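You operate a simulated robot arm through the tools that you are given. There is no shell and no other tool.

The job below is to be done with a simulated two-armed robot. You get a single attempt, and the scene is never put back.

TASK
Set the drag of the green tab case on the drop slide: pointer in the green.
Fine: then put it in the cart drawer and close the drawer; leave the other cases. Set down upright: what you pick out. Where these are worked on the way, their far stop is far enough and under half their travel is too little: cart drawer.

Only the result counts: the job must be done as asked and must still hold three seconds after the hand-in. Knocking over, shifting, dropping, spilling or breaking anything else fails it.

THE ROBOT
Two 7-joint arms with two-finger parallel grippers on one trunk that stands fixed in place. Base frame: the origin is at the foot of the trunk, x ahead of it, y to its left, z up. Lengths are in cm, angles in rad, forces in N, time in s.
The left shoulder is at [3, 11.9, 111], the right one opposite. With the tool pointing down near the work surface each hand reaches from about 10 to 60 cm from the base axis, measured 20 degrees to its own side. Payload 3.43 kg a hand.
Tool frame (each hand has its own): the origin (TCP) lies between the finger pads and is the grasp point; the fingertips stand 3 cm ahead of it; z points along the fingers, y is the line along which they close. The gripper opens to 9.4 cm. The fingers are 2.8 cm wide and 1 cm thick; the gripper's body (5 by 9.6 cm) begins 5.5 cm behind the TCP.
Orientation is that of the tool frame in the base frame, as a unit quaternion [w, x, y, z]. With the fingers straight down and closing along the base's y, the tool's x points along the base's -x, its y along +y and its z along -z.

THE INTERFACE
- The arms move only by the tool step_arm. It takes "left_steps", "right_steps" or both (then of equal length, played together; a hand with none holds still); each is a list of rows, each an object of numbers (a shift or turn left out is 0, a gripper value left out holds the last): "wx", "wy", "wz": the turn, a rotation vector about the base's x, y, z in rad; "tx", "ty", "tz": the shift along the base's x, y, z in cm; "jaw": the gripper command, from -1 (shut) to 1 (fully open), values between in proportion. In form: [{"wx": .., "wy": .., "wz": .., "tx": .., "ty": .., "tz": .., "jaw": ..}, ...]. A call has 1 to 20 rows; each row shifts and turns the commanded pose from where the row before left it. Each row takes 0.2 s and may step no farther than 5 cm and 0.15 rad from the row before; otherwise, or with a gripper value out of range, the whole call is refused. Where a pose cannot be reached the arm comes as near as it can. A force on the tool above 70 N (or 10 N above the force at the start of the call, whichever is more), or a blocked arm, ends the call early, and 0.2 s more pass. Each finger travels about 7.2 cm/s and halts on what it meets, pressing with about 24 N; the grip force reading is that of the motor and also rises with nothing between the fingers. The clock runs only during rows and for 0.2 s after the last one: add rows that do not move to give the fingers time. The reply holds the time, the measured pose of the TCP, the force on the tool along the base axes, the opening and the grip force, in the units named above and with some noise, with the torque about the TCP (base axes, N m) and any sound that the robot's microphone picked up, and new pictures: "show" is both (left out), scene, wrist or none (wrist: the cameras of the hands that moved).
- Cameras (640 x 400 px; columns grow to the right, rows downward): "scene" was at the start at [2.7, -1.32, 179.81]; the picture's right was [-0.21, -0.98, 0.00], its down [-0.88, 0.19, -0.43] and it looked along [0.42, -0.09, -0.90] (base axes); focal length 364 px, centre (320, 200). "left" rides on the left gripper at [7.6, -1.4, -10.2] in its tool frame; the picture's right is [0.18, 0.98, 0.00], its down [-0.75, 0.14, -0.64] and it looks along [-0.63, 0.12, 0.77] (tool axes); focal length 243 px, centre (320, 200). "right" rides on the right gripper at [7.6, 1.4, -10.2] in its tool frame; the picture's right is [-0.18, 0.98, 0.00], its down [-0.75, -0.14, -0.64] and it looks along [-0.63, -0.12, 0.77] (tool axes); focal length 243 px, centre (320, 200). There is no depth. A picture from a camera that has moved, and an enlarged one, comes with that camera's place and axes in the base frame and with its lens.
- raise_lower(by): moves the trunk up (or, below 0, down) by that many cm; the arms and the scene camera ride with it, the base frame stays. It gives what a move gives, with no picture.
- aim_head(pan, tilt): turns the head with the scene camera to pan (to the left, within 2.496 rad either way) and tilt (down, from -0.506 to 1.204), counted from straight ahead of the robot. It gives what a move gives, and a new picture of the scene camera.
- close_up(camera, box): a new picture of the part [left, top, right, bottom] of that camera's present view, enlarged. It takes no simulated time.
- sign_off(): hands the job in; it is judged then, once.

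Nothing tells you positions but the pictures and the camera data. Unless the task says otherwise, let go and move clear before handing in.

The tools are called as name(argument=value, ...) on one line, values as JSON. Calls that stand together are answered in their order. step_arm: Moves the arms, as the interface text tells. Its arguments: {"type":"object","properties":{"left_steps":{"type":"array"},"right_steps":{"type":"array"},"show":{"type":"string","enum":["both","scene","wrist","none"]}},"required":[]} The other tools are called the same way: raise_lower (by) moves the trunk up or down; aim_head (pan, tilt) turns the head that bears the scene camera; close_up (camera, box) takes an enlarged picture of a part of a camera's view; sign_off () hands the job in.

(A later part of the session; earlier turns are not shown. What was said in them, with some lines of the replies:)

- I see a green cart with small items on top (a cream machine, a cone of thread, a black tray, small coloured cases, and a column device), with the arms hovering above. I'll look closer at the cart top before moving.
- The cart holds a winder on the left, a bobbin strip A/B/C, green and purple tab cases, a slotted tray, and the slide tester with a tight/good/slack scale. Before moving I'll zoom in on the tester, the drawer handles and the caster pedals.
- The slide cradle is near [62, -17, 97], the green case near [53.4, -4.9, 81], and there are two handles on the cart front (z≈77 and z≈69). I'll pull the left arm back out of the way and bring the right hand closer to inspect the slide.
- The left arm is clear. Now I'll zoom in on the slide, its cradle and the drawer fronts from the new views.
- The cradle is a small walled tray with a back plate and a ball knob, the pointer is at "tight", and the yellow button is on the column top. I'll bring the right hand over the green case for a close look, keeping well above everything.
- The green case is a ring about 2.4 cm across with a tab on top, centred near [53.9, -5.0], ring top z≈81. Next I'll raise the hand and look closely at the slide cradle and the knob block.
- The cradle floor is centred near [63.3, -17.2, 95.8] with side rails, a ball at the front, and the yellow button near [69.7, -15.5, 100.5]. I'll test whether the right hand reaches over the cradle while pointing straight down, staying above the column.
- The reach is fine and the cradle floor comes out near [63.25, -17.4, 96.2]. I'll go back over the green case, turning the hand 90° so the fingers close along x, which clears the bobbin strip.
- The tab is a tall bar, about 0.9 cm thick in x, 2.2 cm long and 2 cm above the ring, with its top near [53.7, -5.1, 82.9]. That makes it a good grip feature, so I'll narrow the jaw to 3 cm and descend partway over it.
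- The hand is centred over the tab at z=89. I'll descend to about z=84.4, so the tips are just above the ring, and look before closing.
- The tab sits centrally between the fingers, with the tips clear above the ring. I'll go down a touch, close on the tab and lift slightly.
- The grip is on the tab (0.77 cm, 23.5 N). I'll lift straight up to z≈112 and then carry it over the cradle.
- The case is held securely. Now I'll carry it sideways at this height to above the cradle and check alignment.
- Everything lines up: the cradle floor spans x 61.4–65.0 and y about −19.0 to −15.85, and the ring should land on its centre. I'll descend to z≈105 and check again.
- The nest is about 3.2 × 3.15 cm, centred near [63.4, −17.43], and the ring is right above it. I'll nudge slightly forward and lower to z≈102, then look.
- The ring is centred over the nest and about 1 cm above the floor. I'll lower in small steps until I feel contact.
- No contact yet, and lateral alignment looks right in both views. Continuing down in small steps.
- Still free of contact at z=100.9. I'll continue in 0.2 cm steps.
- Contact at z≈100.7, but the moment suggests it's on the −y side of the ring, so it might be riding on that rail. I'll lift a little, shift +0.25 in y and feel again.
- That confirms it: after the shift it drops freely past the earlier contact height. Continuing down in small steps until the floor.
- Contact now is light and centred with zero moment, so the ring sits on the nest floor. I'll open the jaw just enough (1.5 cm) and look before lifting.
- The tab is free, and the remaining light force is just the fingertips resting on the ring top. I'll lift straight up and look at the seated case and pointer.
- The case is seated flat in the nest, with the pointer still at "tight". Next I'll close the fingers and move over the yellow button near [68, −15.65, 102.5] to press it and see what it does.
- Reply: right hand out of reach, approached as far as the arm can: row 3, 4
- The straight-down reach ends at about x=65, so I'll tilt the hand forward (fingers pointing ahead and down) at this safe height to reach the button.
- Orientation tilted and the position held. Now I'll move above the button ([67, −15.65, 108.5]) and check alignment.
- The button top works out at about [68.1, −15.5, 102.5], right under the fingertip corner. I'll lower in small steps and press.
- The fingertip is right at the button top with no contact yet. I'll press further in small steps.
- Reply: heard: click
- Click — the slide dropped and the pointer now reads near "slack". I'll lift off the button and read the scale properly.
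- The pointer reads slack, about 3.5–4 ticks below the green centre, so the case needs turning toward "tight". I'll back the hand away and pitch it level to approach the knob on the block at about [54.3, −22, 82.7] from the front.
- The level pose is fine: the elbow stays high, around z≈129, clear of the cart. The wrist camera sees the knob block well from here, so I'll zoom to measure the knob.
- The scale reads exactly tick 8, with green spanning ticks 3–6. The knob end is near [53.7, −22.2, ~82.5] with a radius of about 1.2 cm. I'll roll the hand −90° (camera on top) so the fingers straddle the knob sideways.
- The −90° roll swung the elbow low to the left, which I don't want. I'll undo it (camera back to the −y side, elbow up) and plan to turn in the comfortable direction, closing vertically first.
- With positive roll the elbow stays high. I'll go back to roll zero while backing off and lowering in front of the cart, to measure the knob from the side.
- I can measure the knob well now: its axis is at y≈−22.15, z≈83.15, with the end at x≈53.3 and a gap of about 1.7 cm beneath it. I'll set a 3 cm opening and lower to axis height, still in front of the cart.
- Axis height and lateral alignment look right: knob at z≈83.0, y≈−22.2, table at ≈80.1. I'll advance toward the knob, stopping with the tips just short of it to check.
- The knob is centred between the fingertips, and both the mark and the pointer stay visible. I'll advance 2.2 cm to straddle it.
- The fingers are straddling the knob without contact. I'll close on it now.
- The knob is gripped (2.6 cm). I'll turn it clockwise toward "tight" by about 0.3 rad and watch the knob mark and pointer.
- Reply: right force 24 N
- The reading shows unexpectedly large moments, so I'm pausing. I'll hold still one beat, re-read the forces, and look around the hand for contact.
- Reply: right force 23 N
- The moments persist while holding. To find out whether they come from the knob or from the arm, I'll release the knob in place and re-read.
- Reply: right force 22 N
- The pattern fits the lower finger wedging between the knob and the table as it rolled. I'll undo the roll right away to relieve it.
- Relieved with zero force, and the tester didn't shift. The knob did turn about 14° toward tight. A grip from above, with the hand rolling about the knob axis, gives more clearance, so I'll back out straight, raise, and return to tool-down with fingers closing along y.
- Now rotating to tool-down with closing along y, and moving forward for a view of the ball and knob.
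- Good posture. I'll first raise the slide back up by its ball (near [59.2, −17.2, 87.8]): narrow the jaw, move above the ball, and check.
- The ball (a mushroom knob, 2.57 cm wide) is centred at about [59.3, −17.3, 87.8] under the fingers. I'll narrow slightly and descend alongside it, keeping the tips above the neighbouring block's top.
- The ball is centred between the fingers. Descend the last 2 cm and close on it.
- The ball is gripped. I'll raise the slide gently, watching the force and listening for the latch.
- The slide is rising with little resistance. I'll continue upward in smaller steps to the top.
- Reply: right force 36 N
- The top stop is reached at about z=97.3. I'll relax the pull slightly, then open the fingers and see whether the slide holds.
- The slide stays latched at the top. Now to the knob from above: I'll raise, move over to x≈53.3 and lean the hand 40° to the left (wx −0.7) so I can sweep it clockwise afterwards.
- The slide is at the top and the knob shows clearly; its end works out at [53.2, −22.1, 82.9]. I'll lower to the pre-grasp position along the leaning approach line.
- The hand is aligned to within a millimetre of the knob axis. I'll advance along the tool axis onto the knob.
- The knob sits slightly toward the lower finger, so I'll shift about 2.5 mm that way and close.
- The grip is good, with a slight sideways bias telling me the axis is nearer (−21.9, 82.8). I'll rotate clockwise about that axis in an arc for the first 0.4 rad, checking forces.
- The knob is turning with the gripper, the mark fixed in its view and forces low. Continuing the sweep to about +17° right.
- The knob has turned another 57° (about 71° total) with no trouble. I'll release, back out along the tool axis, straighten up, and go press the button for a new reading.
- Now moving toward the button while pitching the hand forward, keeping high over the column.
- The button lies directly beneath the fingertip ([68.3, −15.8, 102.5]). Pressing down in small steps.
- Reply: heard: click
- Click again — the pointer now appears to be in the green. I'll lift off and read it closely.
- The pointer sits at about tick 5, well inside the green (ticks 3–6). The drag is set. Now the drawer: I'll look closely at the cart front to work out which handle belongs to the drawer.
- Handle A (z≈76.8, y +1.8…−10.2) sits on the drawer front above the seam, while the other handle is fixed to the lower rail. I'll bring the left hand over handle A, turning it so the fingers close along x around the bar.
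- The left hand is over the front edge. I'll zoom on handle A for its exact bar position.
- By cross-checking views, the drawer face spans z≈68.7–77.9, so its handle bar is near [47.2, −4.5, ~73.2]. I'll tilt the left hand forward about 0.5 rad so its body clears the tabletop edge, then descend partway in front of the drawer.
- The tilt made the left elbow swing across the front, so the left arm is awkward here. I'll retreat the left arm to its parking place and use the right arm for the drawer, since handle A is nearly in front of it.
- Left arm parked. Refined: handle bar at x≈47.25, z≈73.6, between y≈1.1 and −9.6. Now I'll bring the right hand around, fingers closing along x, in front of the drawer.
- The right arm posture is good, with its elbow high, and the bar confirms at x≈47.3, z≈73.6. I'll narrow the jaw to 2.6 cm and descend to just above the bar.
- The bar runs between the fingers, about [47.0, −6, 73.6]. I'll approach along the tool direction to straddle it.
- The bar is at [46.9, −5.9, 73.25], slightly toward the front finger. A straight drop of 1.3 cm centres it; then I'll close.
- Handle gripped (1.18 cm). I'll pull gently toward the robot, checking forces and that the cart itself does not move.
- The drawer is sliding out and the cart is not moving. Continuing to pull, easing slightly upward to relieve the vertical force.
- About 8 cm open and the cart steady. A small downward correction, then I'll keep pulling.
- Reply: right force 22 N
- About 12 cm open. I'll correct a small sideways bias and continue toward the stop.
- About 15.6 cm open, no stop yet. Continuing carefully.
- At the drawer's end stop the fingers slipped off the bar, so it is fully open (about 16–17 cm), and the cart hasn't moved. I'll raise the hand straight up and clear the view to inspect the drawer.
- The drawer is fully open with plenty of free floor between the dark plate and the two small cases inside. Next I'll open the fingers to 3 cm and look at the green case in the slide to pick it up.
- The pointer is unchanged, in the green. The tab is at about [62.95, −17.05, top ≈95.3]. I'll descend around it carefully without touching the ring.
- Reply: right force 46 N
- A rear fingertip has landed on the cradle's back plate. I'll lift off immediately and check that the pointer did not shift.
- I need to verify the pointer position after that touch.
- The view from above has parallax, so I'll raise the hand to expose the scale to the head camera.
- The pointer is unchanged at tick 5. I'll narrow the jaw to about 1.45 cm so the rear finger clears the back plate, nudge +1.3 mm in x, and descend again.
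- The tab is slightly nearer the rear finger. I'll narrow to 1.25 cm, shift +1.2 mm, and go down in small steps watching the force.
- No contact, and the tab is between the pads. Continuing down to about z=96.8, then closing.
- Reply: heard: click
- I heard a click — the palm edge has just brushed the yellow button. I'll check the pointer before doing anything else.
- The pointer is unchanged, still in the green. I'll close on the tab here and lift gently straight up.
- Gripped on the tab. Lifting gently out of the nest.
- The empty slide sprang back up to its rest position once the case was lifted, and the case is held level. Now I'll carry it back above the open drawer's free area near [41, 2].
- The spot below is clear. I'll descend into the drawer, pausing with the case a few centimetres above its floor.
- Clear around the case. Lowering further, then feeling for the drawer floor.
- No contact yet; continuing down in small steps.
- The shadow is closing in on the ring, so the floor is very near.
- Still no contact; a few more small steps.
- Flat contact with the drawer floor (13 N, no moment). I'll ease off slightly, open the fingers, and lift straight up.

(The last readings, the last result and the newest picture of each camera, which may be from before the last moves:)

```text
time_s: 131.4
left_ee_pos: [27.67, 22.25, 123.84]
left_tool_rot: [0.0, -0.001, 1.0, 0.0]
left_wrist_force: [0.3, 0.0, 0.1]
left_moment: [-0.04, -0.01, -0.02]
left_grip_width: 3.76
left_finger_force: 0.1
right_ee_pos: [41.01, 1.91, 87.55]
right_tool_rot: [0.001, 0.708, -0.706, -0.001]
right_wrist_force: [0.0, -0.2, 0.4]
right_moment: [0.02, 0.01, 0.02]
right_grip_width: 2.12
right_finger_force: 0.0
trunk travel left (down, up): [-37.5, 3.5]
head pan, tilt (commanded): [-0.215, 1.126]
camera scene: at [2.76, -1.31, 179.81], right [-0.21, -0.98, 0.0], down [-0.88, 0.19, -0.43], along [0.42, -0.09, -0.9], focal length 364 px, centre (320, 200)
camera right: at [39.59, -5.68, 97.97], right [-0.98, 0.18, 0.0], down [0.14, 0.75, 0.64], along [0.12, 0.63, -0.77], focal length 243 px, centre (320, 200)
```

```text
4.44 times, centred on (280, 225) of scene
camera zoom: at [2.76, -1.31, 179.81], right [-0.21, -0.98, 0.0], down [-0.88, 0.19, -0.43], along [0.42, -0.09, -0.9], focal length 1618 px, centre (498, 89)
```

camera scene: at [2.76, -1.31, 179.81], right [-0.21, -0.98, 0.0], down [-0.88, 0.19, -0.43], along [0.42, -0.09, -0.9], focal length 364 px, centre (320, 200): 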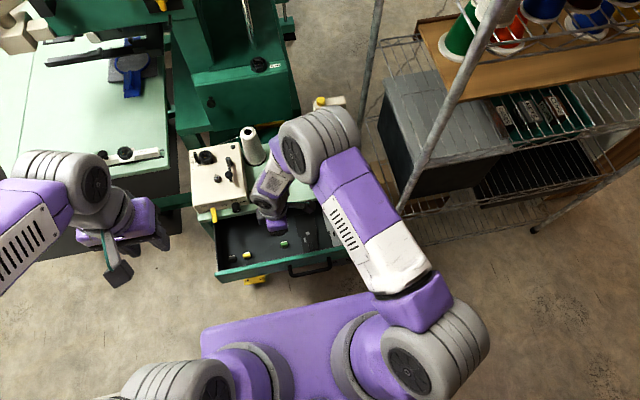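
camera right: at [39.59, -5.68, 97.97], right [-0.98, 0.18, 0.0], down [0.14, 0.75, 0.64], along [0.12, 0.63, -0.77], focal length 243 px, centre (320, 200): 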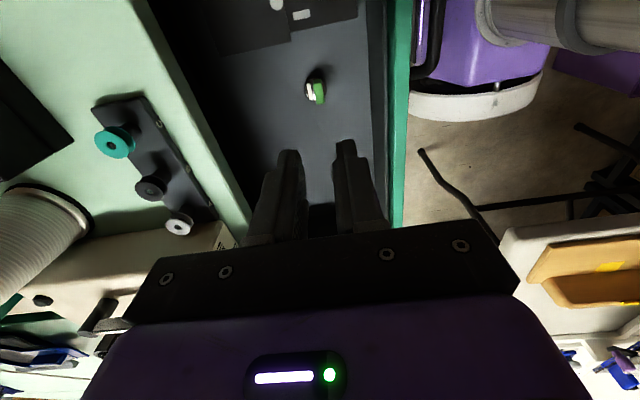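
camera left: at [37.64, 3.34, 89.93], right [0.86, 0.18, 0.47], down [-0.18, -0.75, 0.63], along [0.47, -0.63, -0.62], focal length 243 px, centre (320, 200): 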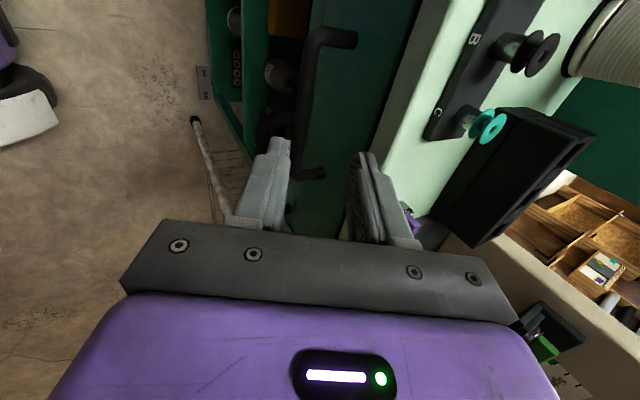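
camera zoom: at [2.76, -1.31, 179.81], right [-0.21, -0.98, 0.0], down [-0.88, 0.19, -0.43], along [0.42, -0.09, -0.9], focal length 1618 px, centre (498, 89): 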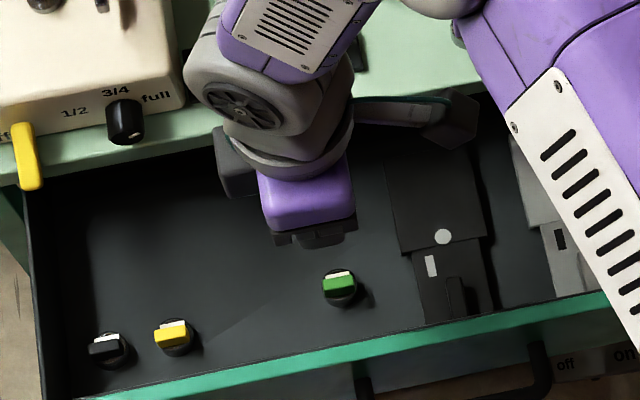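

The green case stands upright in the drawer in free space. Now to close: I'll shut the fingers, go up and around to in front of the handle, and push the bar in. First the move to the front.

step_arm(right_steps=[{"tz": 4, "jaw": -1}, {"tz": 4}, {"tx": -3, "ty": -1}, {"tx": -4, "ty": -1.5}, {"tx": -4, "ty": -1.5}, {"tx": -3, "ty": -1.5}, {"tx": -1.5, "ty": -0.6}, {"tz": -3}, {"tz": -4}, {"tz": -4}, {"tz": 0}], show="both")

close_up(camera="right", box=[200, 40, 440, 200])

```text
time_s: 133.8
left_ee_pos: [27.57, 22.22, 123.95]
left_tool_rot: [0.0, 0.0, 1.0, 0.0]
left_wrist_force: [-0.4, 1.1, 0.3]
left_moment: [0.0, -0.01, -0.04]
left_grip_width: 3.78
left_finger_force: 0.0
right_ee_pos: [25.26, -4.1, 84.95]
right_tool_rot: [-0.001, -0.707, 0.707, 0.0]
right_wrist_force: [0.3, -0.3, 0.3]
right_moment: [-0.01, 0.0, 0.02]
right_grip_width: 0.02
right_finger_force: 24.2
trunk travel left (down, up): [-37.5, 3.5]
head pan, tilt (commanded): [-0.215, 1.126]
camera scene: at [2.65, -1.34, 179.81], right [-0.21, -0.98, 0.0], down [-0.88, 0.19, -0.43], along [0.42, -0.09, -0.9], focal length 364 px, centre (320, 200)
camera right: at [24.01, -11.79, 95.23], right [-0.98, 0.18, 0.0], down [0.14, 0.75, 0.64], along [0.12, 0.63, -0.77], focal length 243 px, centre (320, 200)
```

scene: 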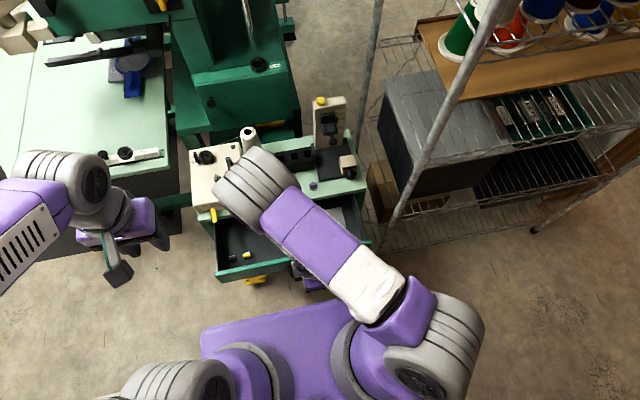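
right: 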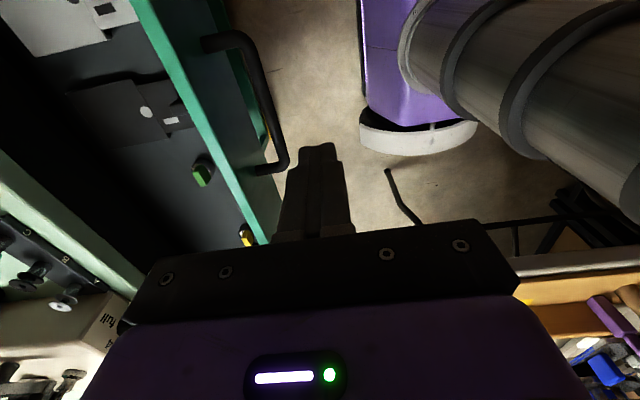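

```text
2.50 times, centred on (320, 120) of right
camera zoom: at [24.01, -11.79, 95.23], right [-0.98, 0.18, 0.0], down [0.14, 0.75, 0.64], along [0.12, 0.63, -0.77], focal length 606 px, centre (320, 400)
```

zoom: 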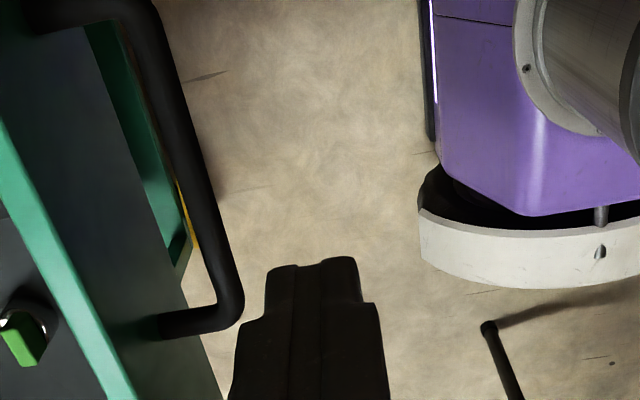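

The hand is in front of the handle (bar at x≈29.7). I'll lower to bar height and begin the push.

step_arm(right_steps=[{"tz": -3}, {"tz": -3}, {"tz": -2.5}, {"tz": -1}, {"tx": 1}, {"tx": 1}, {"tx": 0.5}, {"tx": 0}], show="both")

close_up(camera="right", box=[200, 40, 440, 200])

```text
time_s: 135.6
left_ee_pos: [27.64, 22.13, 123.76]
left_tool_rot: [0.0, 0.0, 1.0, 0.0]
left_wrist_force: [-0.4, 0.7, 0.9]
left_moment: [-0.04, 0.01, -0.01]
left_grip_width: 3.77
left_finger_force: 0.1
right_ee_pos: [28.06, -3.97, 75.3]
right_tool_rot: [0.001, 0.707, -0.707, -0.001]
right_wrist_force: [0.9, 0.1, 0.4]
right_moment: [0.0, 0.02, -0.03]
right_grip_width: 0.0
right_finger_force: 22.8
trunk travel left (down, up): [-37.5, 3.5]
head pan, tilt (commanded): [-0.215, 1.126]
camera scene: at [2.7, -1.32, 179.81], right [-0.21, -0.98, 0.0], down [-0.88, 0.19, -0.43], along [0.42, -0.09, -0.9], focal length 364 px, centre (320, 200)
camera right: at [26.62, -11.62, 85.58], right [-0.98, 0.18, 0.0], down [0.14, 0.75, 0.64], along [0.12, 0.63, -0.77], focal length 243 px, centre (320, 200)
```

scene: 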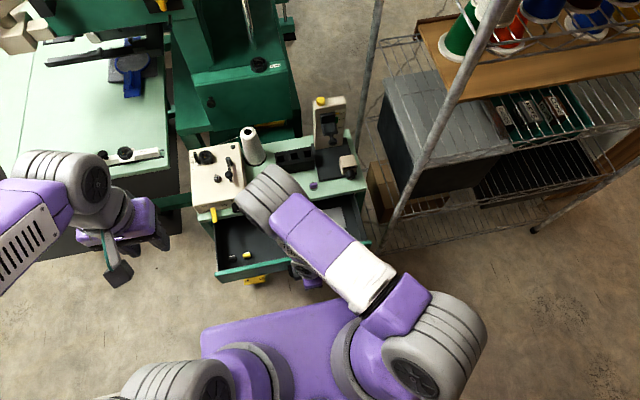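
right: 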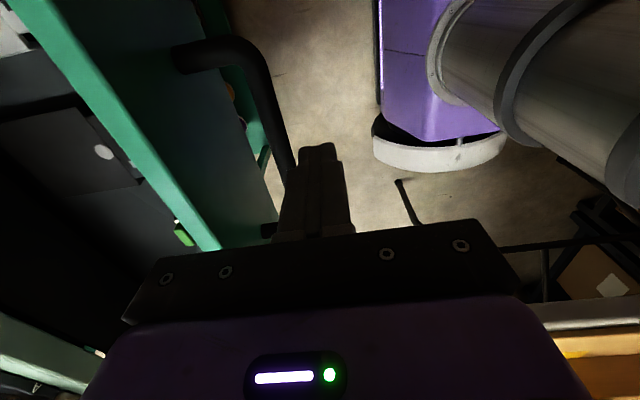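

```text
2.50 times, centred on (320, 120) of right
camera zoom: at [26.62, -11.62, 85.58], right [-0.98, 0.18, 0.0], down [0.14, 0.75, 0.64], along [0.12, 0.63, -0.77], focal length 606 px, centre (320, 400)
```

zoom: 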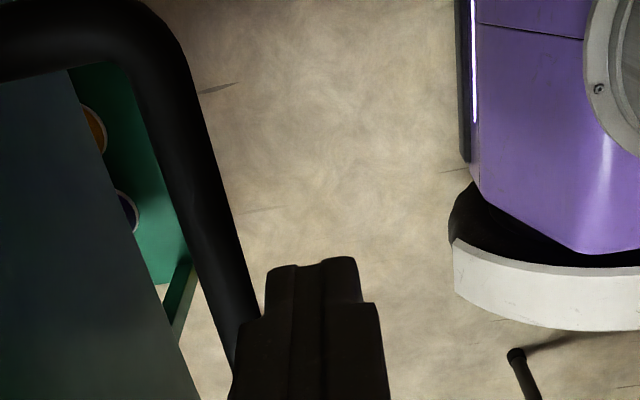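

The finger is just about touching the bar. Pushing slowly and evenly so nothing inside tips.

step_arm(right_steps=[{"tx": 0.3}, {"tx": 0.4}, {"tx": 0.5}, {"tx": 0.6}, {"tx": 0.6}, {"tx": 0.6}, {"tx": 0.6}, {"tx": 0.5}, {"tx": 0.3}, {"tx": 0}], show="none")

close_up(camera="scene", box=[180, 140, 380, 280])

close_up(camera="right", box=[120, 40, 440, 200])

```text
time_s: 137.8
left_ee_pos: [27.62, 22.11, 123.86]
left_tool_rot: [0.001, 0.0, 1.0, 0.0]
left_wrist_force: [-0.8, 0.1, 0.4]
left_moment: [0.01, 0.01, 0.0]
left_grip_width: 3.73
left_finger_force: 0.1
right_ee_pos: [32.45, -3.99, 75.29]
right_tool_rot: [0.001, 0.707, -0.707, 0.0]
right_wrist_force: [-1.0, -1.1, 0.8]
right_moment: [-0.01, 0.01, 0.03]
right_grip_width: 0.03
right_finger_force: 24.2
trunk travel left (down, up): [-37.5, 3.5]
head pan, tilt (commanded): [-0.215, 1.126]
```

```text
2.86 times, centred on (280, 210) of scene
camera zoom: at [2.69, -1.33, 179.81], right [-0.21, -0.98, 0.0], down [-0.88, 0.19, -0.43], along [0.42, -0.09, -0.9], focal length 1040 px, centre (434, 171)
```

zoom: 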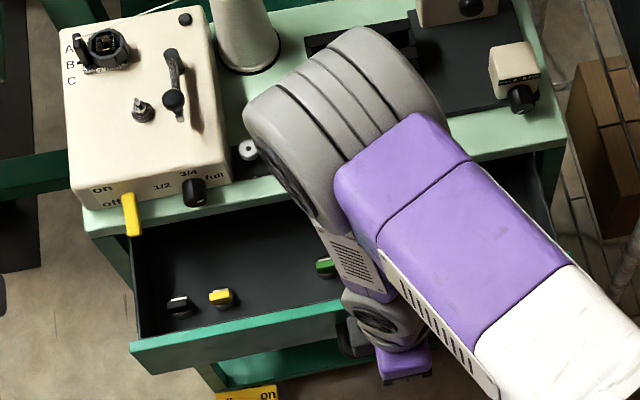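

```text
2.00 times, centred on (280, 120) of right
camera zoom: at [31.04, -11.69, 85.59], right [-0.98, 0.18, 0.0], down [0.14, 0.75, 0.64], along [0.12, 0.63, -0.77], focal length 485 px, centre (400, 360)
```

zoom: 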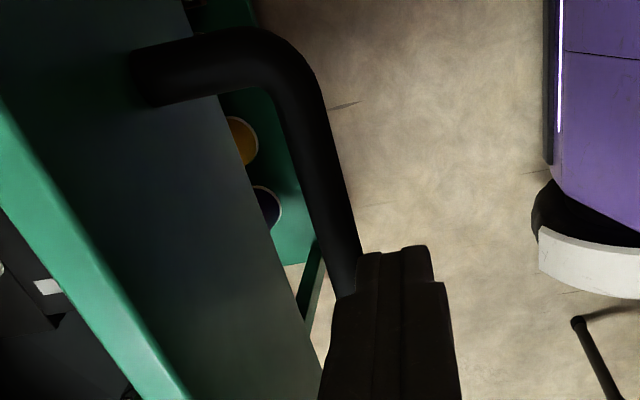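

The drawer is closing smoothly with the cases upright and the cart still. Continuing the push.

step_arm(right_steps=[{"tx": 0.3}, {"tx": 0.5}, {"tx": 0.7}, {"tx": 0.7}, {"tx": 0.7}, {"tx": 0.7}, {"tx": 0.7}, {"tx": 0.7}, {"tx": 0.7}, {"tx": 0.6}, {"tx": 0.4}, {"tx": 0}], show="none")

close_up(camera="scene", box=[180, 140, 380, 280])

```text
time_s: 140.4
left_ee_pos: [27.56, 22.19, 123.81]
left_tool_rot: [0.0, 0.0, 1.0, 0.001]
left_wrist_force: [0.4, -0.1, -0.5]
left_moment: [0.02, 0.01, -0.01]
left_grip_width: 3.75
left_finger_force: 0.0
right_ee_pos: [39.12, -4.05, 75.21]
right_tool_rot: [0.0, -0.707, 0.707, 0.001]
right_wrist_force: [-0.4, 0.2, -0.4]
right_moment: [-0.01, 0.02, 0.04]
right_grip_width: 0.0
right_finger_force: 24.5
trunk travel left (down, up): [-37.5, 3.5]
head pan, tilt (commanded): [-0.215, 1.126]
```

```text
2.86 times, centred on (280, 210) of scene
camera zoom: at [2.7, -1.32, 179.81], right [-0.21, -0.98, 0.0], down [-0.88, 0.19, -0.43], along [0.42, -0.09, -0.9], focal length 1040 px, centre (434, 171)
```

zoom: 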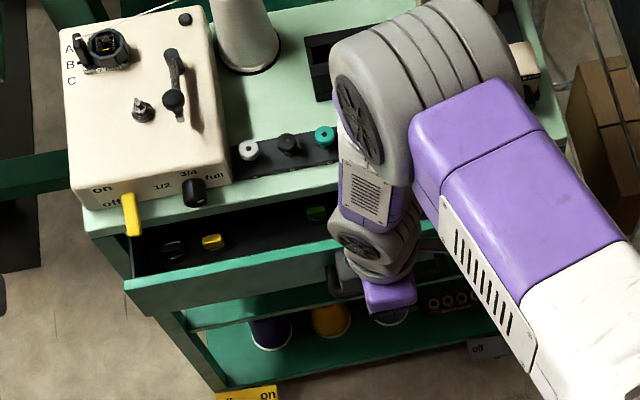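

About 6 cm left. I'll push on, slower toward the end.

step_arm(right_steps=[{"tx": 0.3}, {"tx": 0.5}, {"tx": 0.6}, {"tx": 0.6}, {"tx": 0.6}, {"tx": 0.6}, {"tx": 0.6}, {"tx": 0.5}, {"tx": 0.4}, {"tx": 0.3}, {"tx": 0}], show="none")

close_up(camera="scene", box=[180, 140, 380, 280])

close_up(camera="right", box=[120, 40, 440, 200])

```text
time_s: 142.8
left_ee_pos: [27.6, 22.15, 123.86]
left_tool_rot: [0.0, 0.0, 1.0, 0.0]
left_wrist_force: [0.7, 0.1, -0.1]
left_moment: [0.02, 0.0, 0.01]
left_grip_width: 3.77
left_finger_force: 0.0
right_ee_pos: [44.13, -4.06, 75.24]
right_tool_rot: [0.001, 0.707, -0.707, -0.001]
right_wrist_force: [-1.2, 2.0, 0.0]
right_moment: [0.09, 0.08, 0.08]
right_grip_width: 0.0
right_finger_force: 24.2
trunk travel left (down, up): [-37.5, 3.5]
head pan, tilt (commanded): [-0.215, 1.126]
```

```text
2.86 times, centred on (280, 210) of scene
camera zoom: at [2.69, -1.31, 179.81], right [-0.21, -0.98, 0.0], down [-0.88, 0.19, -0.43], along [0.42, -0.09, -0.9], focal length 1040 px, centre (434, 171)
```

zoom: 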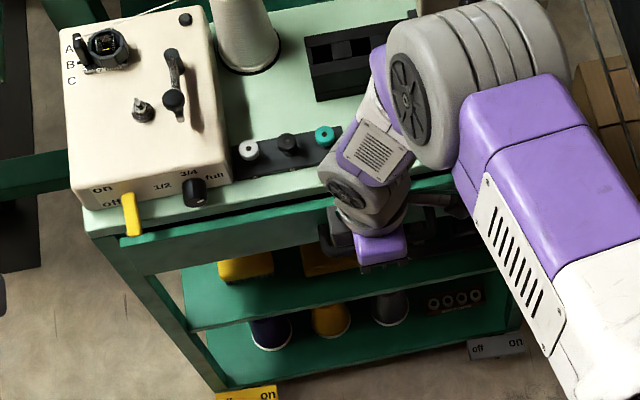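

```text
2.00 times, centred on (280, 120) of right
camera zoom: at [42.66, -11.72, 85.63], right [-0.98, 0.18, 0.0], down [0.14, 0.75, 0.64], along [0.12, 0.63, -0.77], focal length 485 px, centre (400, 360)
```

zoom: 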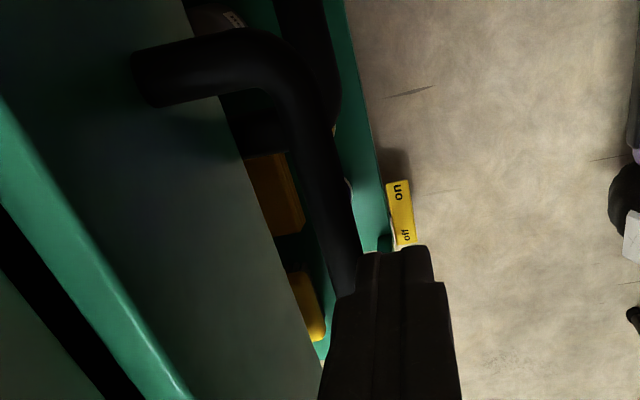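

Nearly closed. Final small steps until the drawer meets its stop.

step_arm(right_steps=[{"tx": 0.3}, {"tx": 0.3}, {"tx": 0.3}, {"tx": 0}], show="none")

step_arm(right_steps=[{"tx": 0.2}, {"tx": 0.2}, {"tx": 0}], show="none")

close_up(camera="right", box=[120, 40, 440, 200])

```text
time_s: 143.8
left_ee_pos: [27.54, 22.24, 123.75]
left_tool_rot: [0.0, 0.0, 1.0, -0.001]
left_wrist_force: [-0.4, 0.5, 0.7]
left_moment: [-0.02, 0.01, -0.03]
left_grip_width: 3.77
left_finger_force: 0.1
right_ee_pos: [45.03, -4.17, 75.4]
right_tool_rot: [0.0, -0.707, 0.707, 0.001]
right_wrist_force: [-0.7, 0.2, -0.5]
right_moment: [0.03, 0.03, 0.02]
right_grip_width: 0.01
right_finger_force: 23.8
trunk travel left (down, up): [-37.5, 3.5]
head pan, tilt (commanded): [-0.215, 1.126]
```

```text
time_s: 144.6
left_ee_pos: [27.61, 22.24, 123.91]
left_tool_rot: [0.0, 0.001, 1.0, 0.0]
left_wrist_force: [0.6, -0.4, 0.8]
left_moment: [0.02, 0.0, 0.0]
left_grip_width: 3.74
left_finger_force: 0.0
right_ee_pos: [45.37, -4.18, 75.4]
right_tool_rot: [0.0, 0.707, -0.707, -0.001]
right_wrist_force: [0.1, 0.1, 0.0]
right_moment: [-0.01, 0.01, 0.0]
right_grip_width: 0.01
right_finger_force: 23.7
trunk travel left (down, up): [-37.5, 3.5]
head pan, tilt (commanded): [-0.215, 1.126]
```

```text
2.00 times, centred on (280, 120) of right
camera zoom: at [43.95, -11.75, 85.63], right [-0.98, 0.18, 0.0], down [0.14, 0.75, 0.64], along [0.12, 0.63, -0.77], focal length 485 px, centre (400, 360)
```

zoom: 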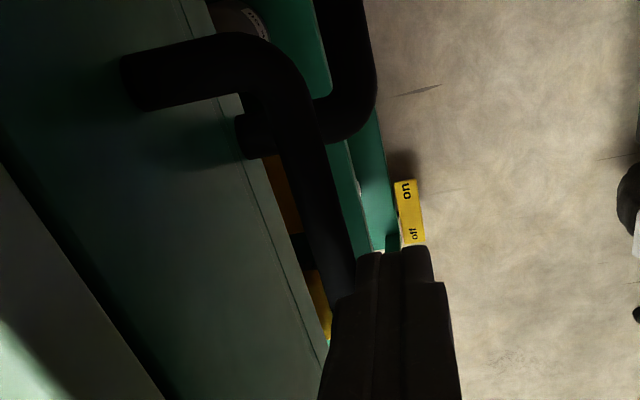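

Looks nearly flush. A few tiny steps more to feel the closed stop.

step_arm(right_steps=[{"tx": 0.15}, {"tx": 0.15}, {"tx": 0}], show="none")

step_arm(right_steps=[{"tx": 0.15}, {"tx": 0.1}, {"tx": 0}], show="none")

close_up(camera="right", box=[120, 40, 440, 200])

```text
time_s: 145.4
left_ee_pos: [27.51, 22.14, 123.82]
left_tool_rot: [-0.001, 0.0, 1.0, 0.0]
left_wrist_force: [0.3, 0.2, 0.2]
left_moment: [0.01, 0.01, 0.01]
left_grip_width: 3.77
left_finger_force: 0.0
right_ee_pos: [45.41, -4.03, 75.3]
right_tool_rot: [0.002, 0.708, -0.707, -0.001]
right_wrist_force: [-2.6, 0.1, 2.0]
right_moment: [0.04, 0.03, 0.05]
right_grip_width: 0.0
right_finger_force: 23.7
trunk travel left (down, up): [-37.5, 3.5]
head pan, tilt (commanded): [-0.215, 1.126]
```

```text
time_s: 146.2
left_ee_pos: [27.43, 22.19, 123.95]
left_tool_rot: [0.0, -0.001, 1.0, 0.0]
left_wrist_force: [-0.5, -0.1, -0.4]
left_moment: [-0.04, 0.0, 0.04]
left_grip_width: 3.78
left_finger_force: 0.0
right_ee_pos: [45.7, -4.12, 75.25]
right_tool_rot: [0.002, 0.708, -0.706, 0.0]
right_wrist_force: [-14.8, -0.7, 2.0]
right_moment: [-0.01, 0.41, 0.19]
right_grip_width: 0.02
right_finger_force: 23.9
trunk travel left (down, up): [-37.5, 3.5]
head pan, tilt (commanded): [-0.215, 1.126]
```

```text
2.00 times, centred on (280, 120) of right
camera zoom: at [44.32, -11.66, 85.6], right [-0.98, 0.18, 0.01], down [0.14, 0.75, 0.64], along [0.11, 0.63, -0.77], focal length 485 px, centre (400, 360)
```

zoom: 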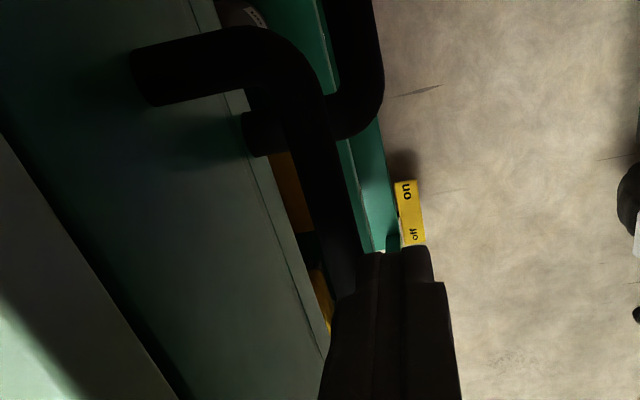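

The closed stop is felt at 15 N and the drawer face is flush. I'll back straight off the bar, raise, and check the whole scene.

step_arm(right_steps=[{"tx": -0.4}, {"tx": -1}, {"tx": -2}, {"tx": -2.5}, {"tz": 4}, {"tz": 4.5}, {"tz": 4.5}, {"tz": 4.5}, {"tz": 4.5}, {"tz": 4.5}, {"tz": 4.5}, {"tz": 3, "ty": -2}, {"ty": -4}, {"ty": -4}, {"ty": -4}, {"ty": -4}, {"ty": 0}], show="both")

close_up(camera="scene", box=[180, 90, 380, 290])

close_up(camera="scene", box=[220, 170, 370, 260])

```text
time_s: 149.8
left_ee_pos: [27.56, 22.24, 123.75]
left_tool_rot: [0.0, 0.0, 1.0, 0.0]
left_wrist_force: [-0.5, -0.3, 0.2]
left_moment: [0.02, 0.01, -0.02]
left_grip_width: 3.76
left_finger_force: 0.1
right_ee_pos: [40.2, -21.95, 109.24]
right_tool_rot: [0.001, 0.708, -0.707, 0.0]
right_wrist_force: [0.5, -0.2, -0.4]
right_moment: [-0.03, 0.01, 0.02]
right_grip_width: 0.01
right_finger_force: 24.2
trunk travel left (down, up): [-37.5, 3.5]
head pan, tilt (commanded): [-0.215, 1.126]
camera scene: at [2.73, -1.23, 179.81], right [-0.21, -0.98, 0.0], down [-0.88, 0.19, -0.43], along [0.42, -0.09, -0.9], focal length 364 px, centre (320, 200)
camera right: at [38.77, -29.6, 119.57], right [-0.98, 0.18, 0.0], down [0.14, 0.75, 0.64], along [0.12, 0.63, -0.77], focal length 243 px, centre (320, 200)
```

scene: 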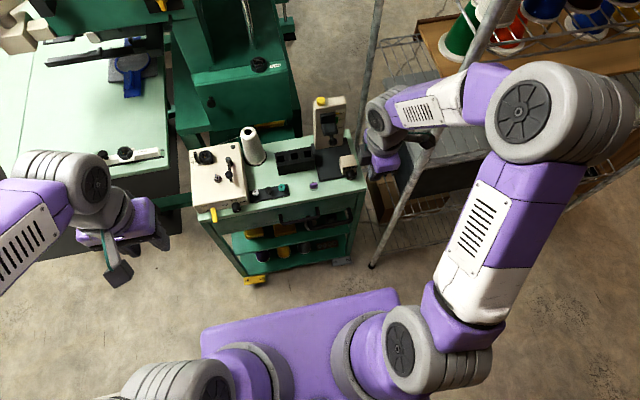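
right: 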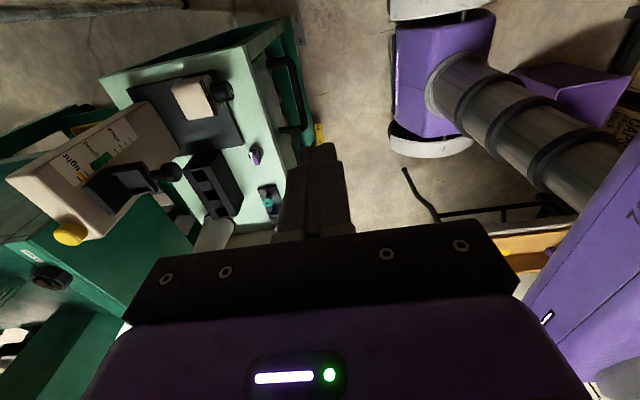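

```text
2.00 times, centred on (280, 190) of scene
camera zoom: at [2.73, -1.23, 179.81], right [-0.21, -0.98, 0.0], down [-0.88, 0.19, -0.43], along [0.42, -0.09, -0.9], focal length 728 px, centre (400, 220)
```

zoom: 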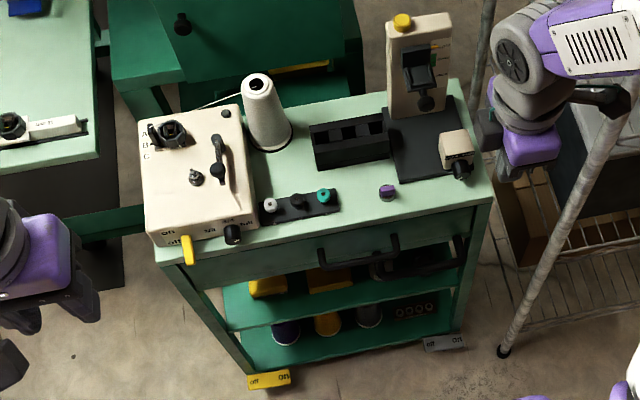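

```text
4.27 times, centred on (295, 215) of scene
camera zoom: at [2.73, -1.23, 179.81], right [-0.21, -0.98, 0.0], down [-0.88, 0.19, -0.43], along [0.42, -0.09, -0.9], focal length 1553 px, centre (427, 136)
```

zoom: 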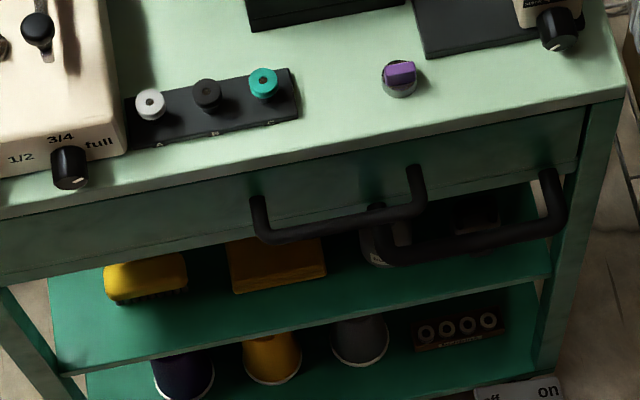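

The drawer is closed flush, and the purple case, bobbins, winder and tester are all where they were. Both hands are empty and clear. The drag read in the green and the green case stands upright in the drawer, so I'm handing in.

sign_off()

```text
The job is handed in.
```

The green tab case's drag is set and the case is upright in the closed cart drawer; the job is handed in. I haven't seen a verdict on it.

- **Drag:** The first drop read slack, at about tick 8 of the scale. I turned the knob about 70° toward tight. On the second drop the pointer stopped at about tick 5, inside the green (ticks 3 to 6). When I lifted the case out, the empty slide returned to its rest position at "tight", where it was at the start.
- **Drawer:** I opened it to its far stop and set the case down in clear space. It was standing upright when I let go. I then pushed the drawer shut until it met its stop. I could not see inside after it closed.
- **Contacts along the way:**
    - A finger jammed between the knob and the table on my first attempt to turn the knob.
    - A finger pressed on the slide's back plate while I was picking up the case.
    - The hand clicked the yellow button during the pick-up.

    After each, I saw no shift in the tester or the pointer.
- **Everything else:** The purple case, the bobbins, the winder and the cart looked unmoved in the final picture. The two cases already in the drawer were upright when I last saw them. Both hands were empty and clear at hand-in.
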